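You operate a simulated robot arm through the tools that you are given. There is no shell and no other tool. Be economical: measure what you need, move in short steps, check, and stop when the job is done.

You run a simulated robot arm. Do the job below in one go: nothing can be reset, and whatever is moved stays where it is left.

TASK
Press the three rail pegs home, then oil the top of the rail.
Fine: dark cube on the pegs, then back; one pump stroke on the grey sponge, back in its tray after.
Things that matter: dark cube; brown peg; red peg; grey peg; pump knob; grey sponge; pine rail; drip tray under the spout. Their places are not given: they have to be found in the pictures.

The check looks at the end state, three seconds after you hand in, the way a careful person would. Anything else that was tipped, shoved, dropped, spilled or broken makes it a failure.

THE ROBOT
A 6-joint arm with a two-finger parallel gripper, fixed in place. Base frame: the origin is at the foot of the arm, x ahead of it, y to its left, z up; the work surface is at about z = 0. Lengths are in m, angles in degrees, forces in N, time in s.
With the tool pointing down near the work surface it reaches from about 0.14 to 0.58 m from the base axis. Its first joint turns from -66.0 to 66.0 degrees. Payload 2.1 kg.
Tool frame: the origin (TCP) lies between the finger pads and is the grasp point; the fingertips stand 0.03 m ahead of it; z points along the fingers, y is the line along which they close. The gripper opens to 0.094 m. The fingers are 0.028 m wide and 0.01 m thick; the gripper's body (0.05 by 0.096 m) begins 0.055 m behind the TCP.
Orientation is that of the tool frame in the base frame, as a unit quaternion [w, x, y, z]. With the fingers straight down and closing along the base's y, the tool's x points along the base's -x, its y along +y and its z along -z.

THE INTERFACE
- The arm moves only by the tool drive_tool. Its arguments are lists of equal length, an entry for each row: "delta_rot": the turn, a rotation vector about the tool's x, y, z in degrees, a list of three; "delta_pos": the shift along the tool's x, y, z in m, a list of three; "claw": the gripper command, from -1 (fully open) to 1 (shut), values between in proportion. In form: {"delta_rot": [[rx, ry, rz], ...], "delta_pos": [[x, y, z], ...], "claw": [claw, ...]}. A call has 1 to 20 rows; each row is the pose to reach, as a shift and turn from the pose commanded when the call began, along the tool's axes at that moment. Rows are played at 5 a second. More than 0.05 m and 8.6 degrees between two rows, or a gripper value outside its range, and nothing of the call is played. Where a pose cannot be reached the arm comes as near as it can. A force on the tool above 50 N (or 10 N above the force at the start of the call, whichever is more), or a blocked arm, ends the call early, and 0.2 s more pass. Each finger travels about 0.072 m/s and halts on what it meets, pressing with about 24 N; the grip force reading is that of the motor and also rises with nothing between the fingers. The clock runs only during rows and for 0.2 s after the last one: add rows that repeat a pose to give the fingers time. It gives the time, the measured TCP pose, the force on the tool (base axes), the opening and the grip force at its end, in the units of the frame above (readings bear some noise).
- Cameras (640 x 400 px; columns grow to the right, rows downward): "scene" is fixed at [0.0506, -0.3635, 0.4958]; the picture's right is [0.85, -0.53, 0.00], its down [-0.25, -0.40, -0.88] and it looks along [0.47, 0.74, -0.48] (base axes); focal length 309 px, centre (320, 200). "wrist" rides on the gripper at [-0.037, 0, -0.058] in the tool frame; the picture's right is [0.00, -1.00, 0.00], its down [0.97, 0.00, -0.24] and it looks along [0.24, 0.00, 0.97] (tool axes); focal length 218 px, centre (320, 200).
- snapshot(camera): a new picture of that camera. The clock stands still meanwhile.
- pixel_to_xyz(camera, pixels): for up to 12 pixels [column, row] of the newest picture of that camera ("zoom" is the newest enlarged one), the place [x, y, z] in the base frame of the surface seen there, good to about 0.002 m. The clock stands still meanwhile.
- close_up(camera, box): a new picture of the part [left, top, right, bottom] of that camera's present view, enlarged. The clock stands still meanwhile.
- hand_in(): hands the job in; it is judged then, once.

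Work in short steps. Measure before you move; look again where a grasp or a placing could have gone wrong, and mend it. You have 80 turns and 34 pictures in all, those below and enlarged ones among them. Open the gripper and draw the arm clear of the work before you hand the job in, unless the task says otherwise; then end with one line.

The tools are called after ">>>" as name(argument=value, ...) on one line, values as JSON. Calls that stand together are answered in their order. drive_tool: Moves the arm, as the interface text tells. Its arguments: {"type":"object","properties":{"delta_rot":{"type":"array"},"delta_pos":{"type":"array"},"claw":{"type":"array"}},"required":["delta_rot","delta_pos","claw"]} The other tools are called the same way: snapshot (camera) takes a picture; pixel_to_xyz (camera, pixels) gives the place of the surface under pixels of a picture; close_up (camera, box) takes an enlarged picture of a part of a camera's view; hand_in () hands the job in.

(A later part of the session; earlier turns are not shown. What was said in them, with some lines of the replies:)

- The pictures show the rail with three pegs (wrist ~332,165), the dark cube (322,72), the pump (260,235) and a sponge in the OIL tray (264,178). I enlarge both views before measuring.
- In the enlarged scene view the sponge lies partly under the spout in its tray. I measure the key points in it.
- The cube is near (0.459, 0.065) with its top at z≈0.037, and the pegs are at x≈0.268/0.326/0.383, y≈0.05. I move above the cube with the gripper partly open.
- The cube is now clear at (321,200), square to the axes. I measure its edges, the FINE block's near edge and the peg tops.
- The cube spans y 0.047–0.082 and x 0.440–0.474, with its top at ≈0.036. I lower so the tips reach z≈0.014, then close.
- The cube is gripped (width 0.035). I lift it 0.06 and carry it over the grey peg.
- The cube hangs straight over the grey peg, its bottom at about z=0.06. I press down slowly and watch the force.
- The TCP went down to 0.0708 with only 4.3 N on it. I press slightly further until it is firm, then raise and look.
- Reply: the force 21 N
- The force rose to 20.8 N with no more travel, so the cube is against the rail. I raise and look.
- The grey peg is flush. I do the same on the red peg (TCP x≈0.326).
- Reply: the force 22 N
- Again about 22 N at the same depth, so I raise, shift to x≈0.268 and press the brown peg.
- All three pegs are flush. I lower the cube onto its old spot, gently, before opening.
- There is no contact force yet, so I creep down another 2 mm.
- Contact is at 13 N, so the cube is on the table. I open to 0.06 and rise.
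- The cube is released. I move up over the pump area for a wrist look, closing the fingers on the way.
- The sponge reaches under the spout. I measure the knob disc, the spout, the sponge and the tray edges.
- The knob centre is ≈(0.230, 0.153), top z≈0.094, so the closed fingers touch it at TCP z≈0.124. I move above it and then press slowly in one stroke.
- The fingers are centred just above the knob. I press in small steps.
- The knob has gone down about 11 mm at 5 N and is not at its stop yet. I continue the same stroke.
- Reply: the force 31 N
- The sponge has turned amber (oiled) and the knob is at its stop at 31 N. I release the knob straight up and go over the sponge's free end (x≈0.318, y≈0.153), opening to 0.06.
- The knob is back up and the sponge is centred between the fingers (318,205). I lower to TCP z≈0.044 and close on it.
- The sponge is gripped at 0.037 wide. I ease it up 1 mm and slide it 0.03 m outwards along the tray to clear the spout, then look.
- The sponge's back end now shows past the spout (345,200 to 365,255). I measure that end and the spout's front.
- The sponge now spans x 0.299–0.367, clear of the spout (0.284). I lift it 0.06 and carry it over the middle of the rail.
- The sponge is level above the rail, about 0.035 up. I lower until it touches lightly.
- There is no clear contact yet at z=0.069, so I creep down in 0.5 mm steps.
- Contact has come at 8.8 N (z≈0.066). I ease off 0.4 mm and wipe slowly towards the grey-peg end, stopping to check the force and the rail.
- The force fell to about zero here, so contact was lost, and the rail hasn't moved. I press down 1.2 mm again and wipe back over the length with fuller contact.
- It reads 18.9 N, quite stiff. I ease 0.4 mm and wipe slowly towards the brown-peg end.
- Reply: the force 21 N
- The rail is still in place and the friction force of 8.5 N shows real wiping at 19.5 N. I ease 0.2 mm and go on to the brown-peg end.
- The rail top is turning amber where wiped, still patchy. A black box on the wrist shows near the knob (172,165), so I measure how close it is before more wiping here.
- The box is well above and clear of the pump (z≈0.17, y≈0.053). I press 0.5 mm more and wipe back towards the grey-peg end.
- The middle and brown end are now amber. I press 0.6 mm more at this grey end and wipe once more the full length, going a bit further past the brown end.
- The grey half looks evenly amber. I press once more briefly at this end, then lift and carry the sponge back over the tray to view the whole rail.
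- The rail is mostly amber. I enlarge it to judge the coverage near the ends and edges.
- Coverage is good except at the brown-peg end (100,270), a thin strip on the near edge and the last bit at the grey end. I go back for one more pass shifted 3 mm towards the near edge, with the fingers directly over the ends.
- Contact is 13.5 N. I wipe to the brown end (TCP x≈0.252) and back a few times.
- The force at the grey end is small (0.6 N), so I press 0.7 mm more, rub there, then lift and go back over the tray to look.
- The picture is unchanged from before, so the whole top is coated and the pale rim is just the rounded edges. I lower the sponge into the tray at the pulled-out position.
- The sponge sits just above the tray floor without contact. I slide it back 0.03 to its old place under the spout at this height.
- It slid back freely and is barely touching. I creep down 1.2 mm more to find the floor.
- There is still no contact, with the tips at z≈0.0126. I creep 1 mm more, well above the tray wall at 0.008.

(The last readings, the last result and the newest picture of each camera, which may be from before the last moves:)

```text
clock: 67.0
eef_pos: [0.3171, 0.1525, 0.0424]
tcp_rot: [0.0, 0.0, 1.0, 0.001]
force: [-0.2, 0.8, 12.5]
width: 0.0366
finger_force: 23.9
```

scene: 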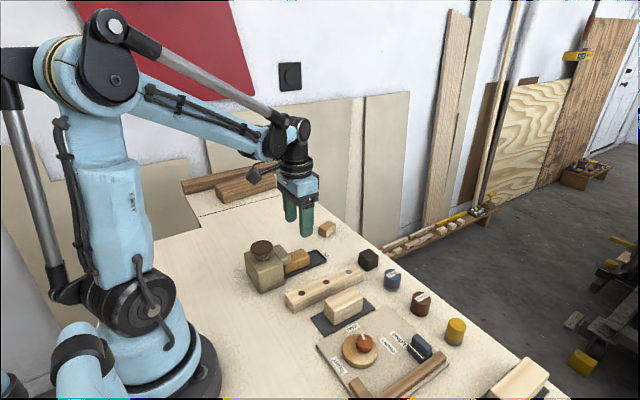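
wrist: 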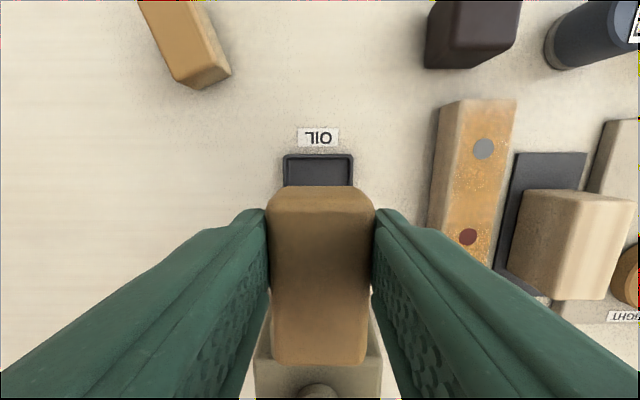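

The sponge is on the tray floor (12.5 N). I open to 0.06, rise straight up and draw back for a final look.

>>> drive_tool(delta_rot=[[0, 0, 0], [0, 0, 0], [0, 0, 0], [0, 0, 0], [0, 0, 0], [0, 0, 0], [0, 0, 0], [0, 0, 0], [0, 0, 0], [0, 0, 0]], delta_pos=[[0, 0, -0.0005], [0, 0, -0.0005], [0, 0, -0.0005], [0, 0, -0.02], [0, 0, -0.05], [0, 0, -0.09], [0, 0, -0.13], [0, 0, -0.17], [0, 0, -0.21], [0, 0, -0.25]], claw=[0.1, -0.28, -0.28, -0.28, -0.28, -0.28, -0.28, -0.6, -1, -1])

>>> snapshot(camera="wrist")

>>> close_up(camera="scene", box=[235, 205, 395, 325])

```text
clock: 69.2
eef_pos: [0.3174, 0.1508, 0.2927]
tcp_rot: [0.0, 0.0, 1.0, 0.001]
force: [0.0, 0.6, -0.4]
width: 0.0941
finger_force: 0.0
```

```text
7 pictures are left
```

wrist: 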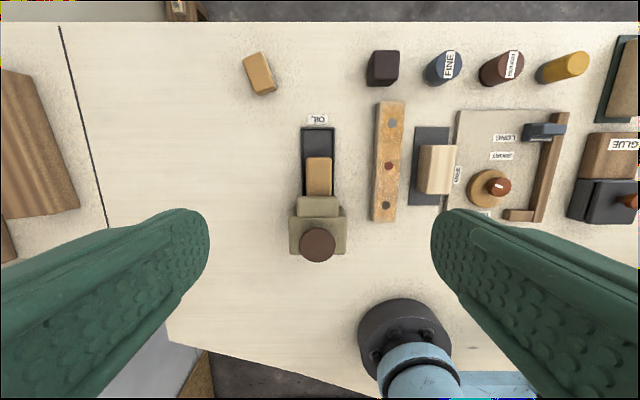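

```text
3.33 times, centred on (315, 265) of scene
```

zoom: 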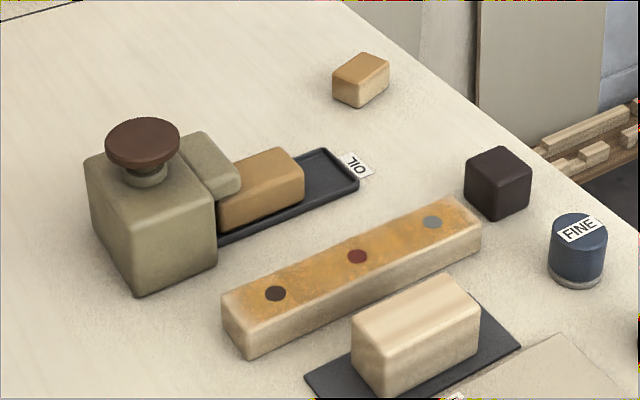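

Everything is in place: the cube is back, the pegs are flush and the sponge is in its tray. I take one enlarged wrist view of the rail to check coverage from above.

>>> close_up(camera="wrist", box=[340, 90, 440, 235])

```text
2.76 times, centred on (390, 162) of wrist
```

zoom: 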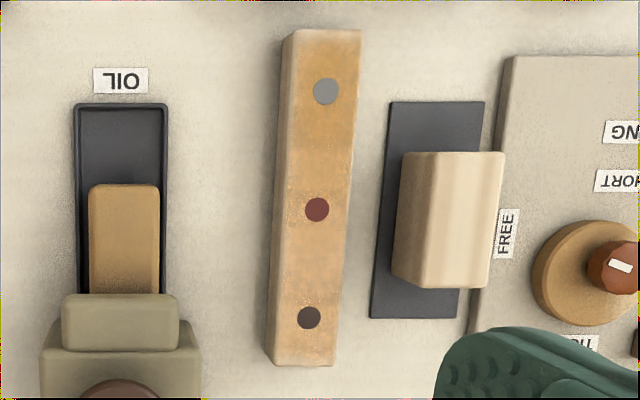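

The oil covers the rail from end to end, all the parts are where they belong, and the gripper is open and clear. I hand in.

>>> hand_in()

```text
The job is handed in.
```

The three pegs are pressed flush and the rail top is oiled end to end, with only a thin paler rim at the edges. The dark cube is back on its spot, and the sponge is back in its tray after one pump stroke.
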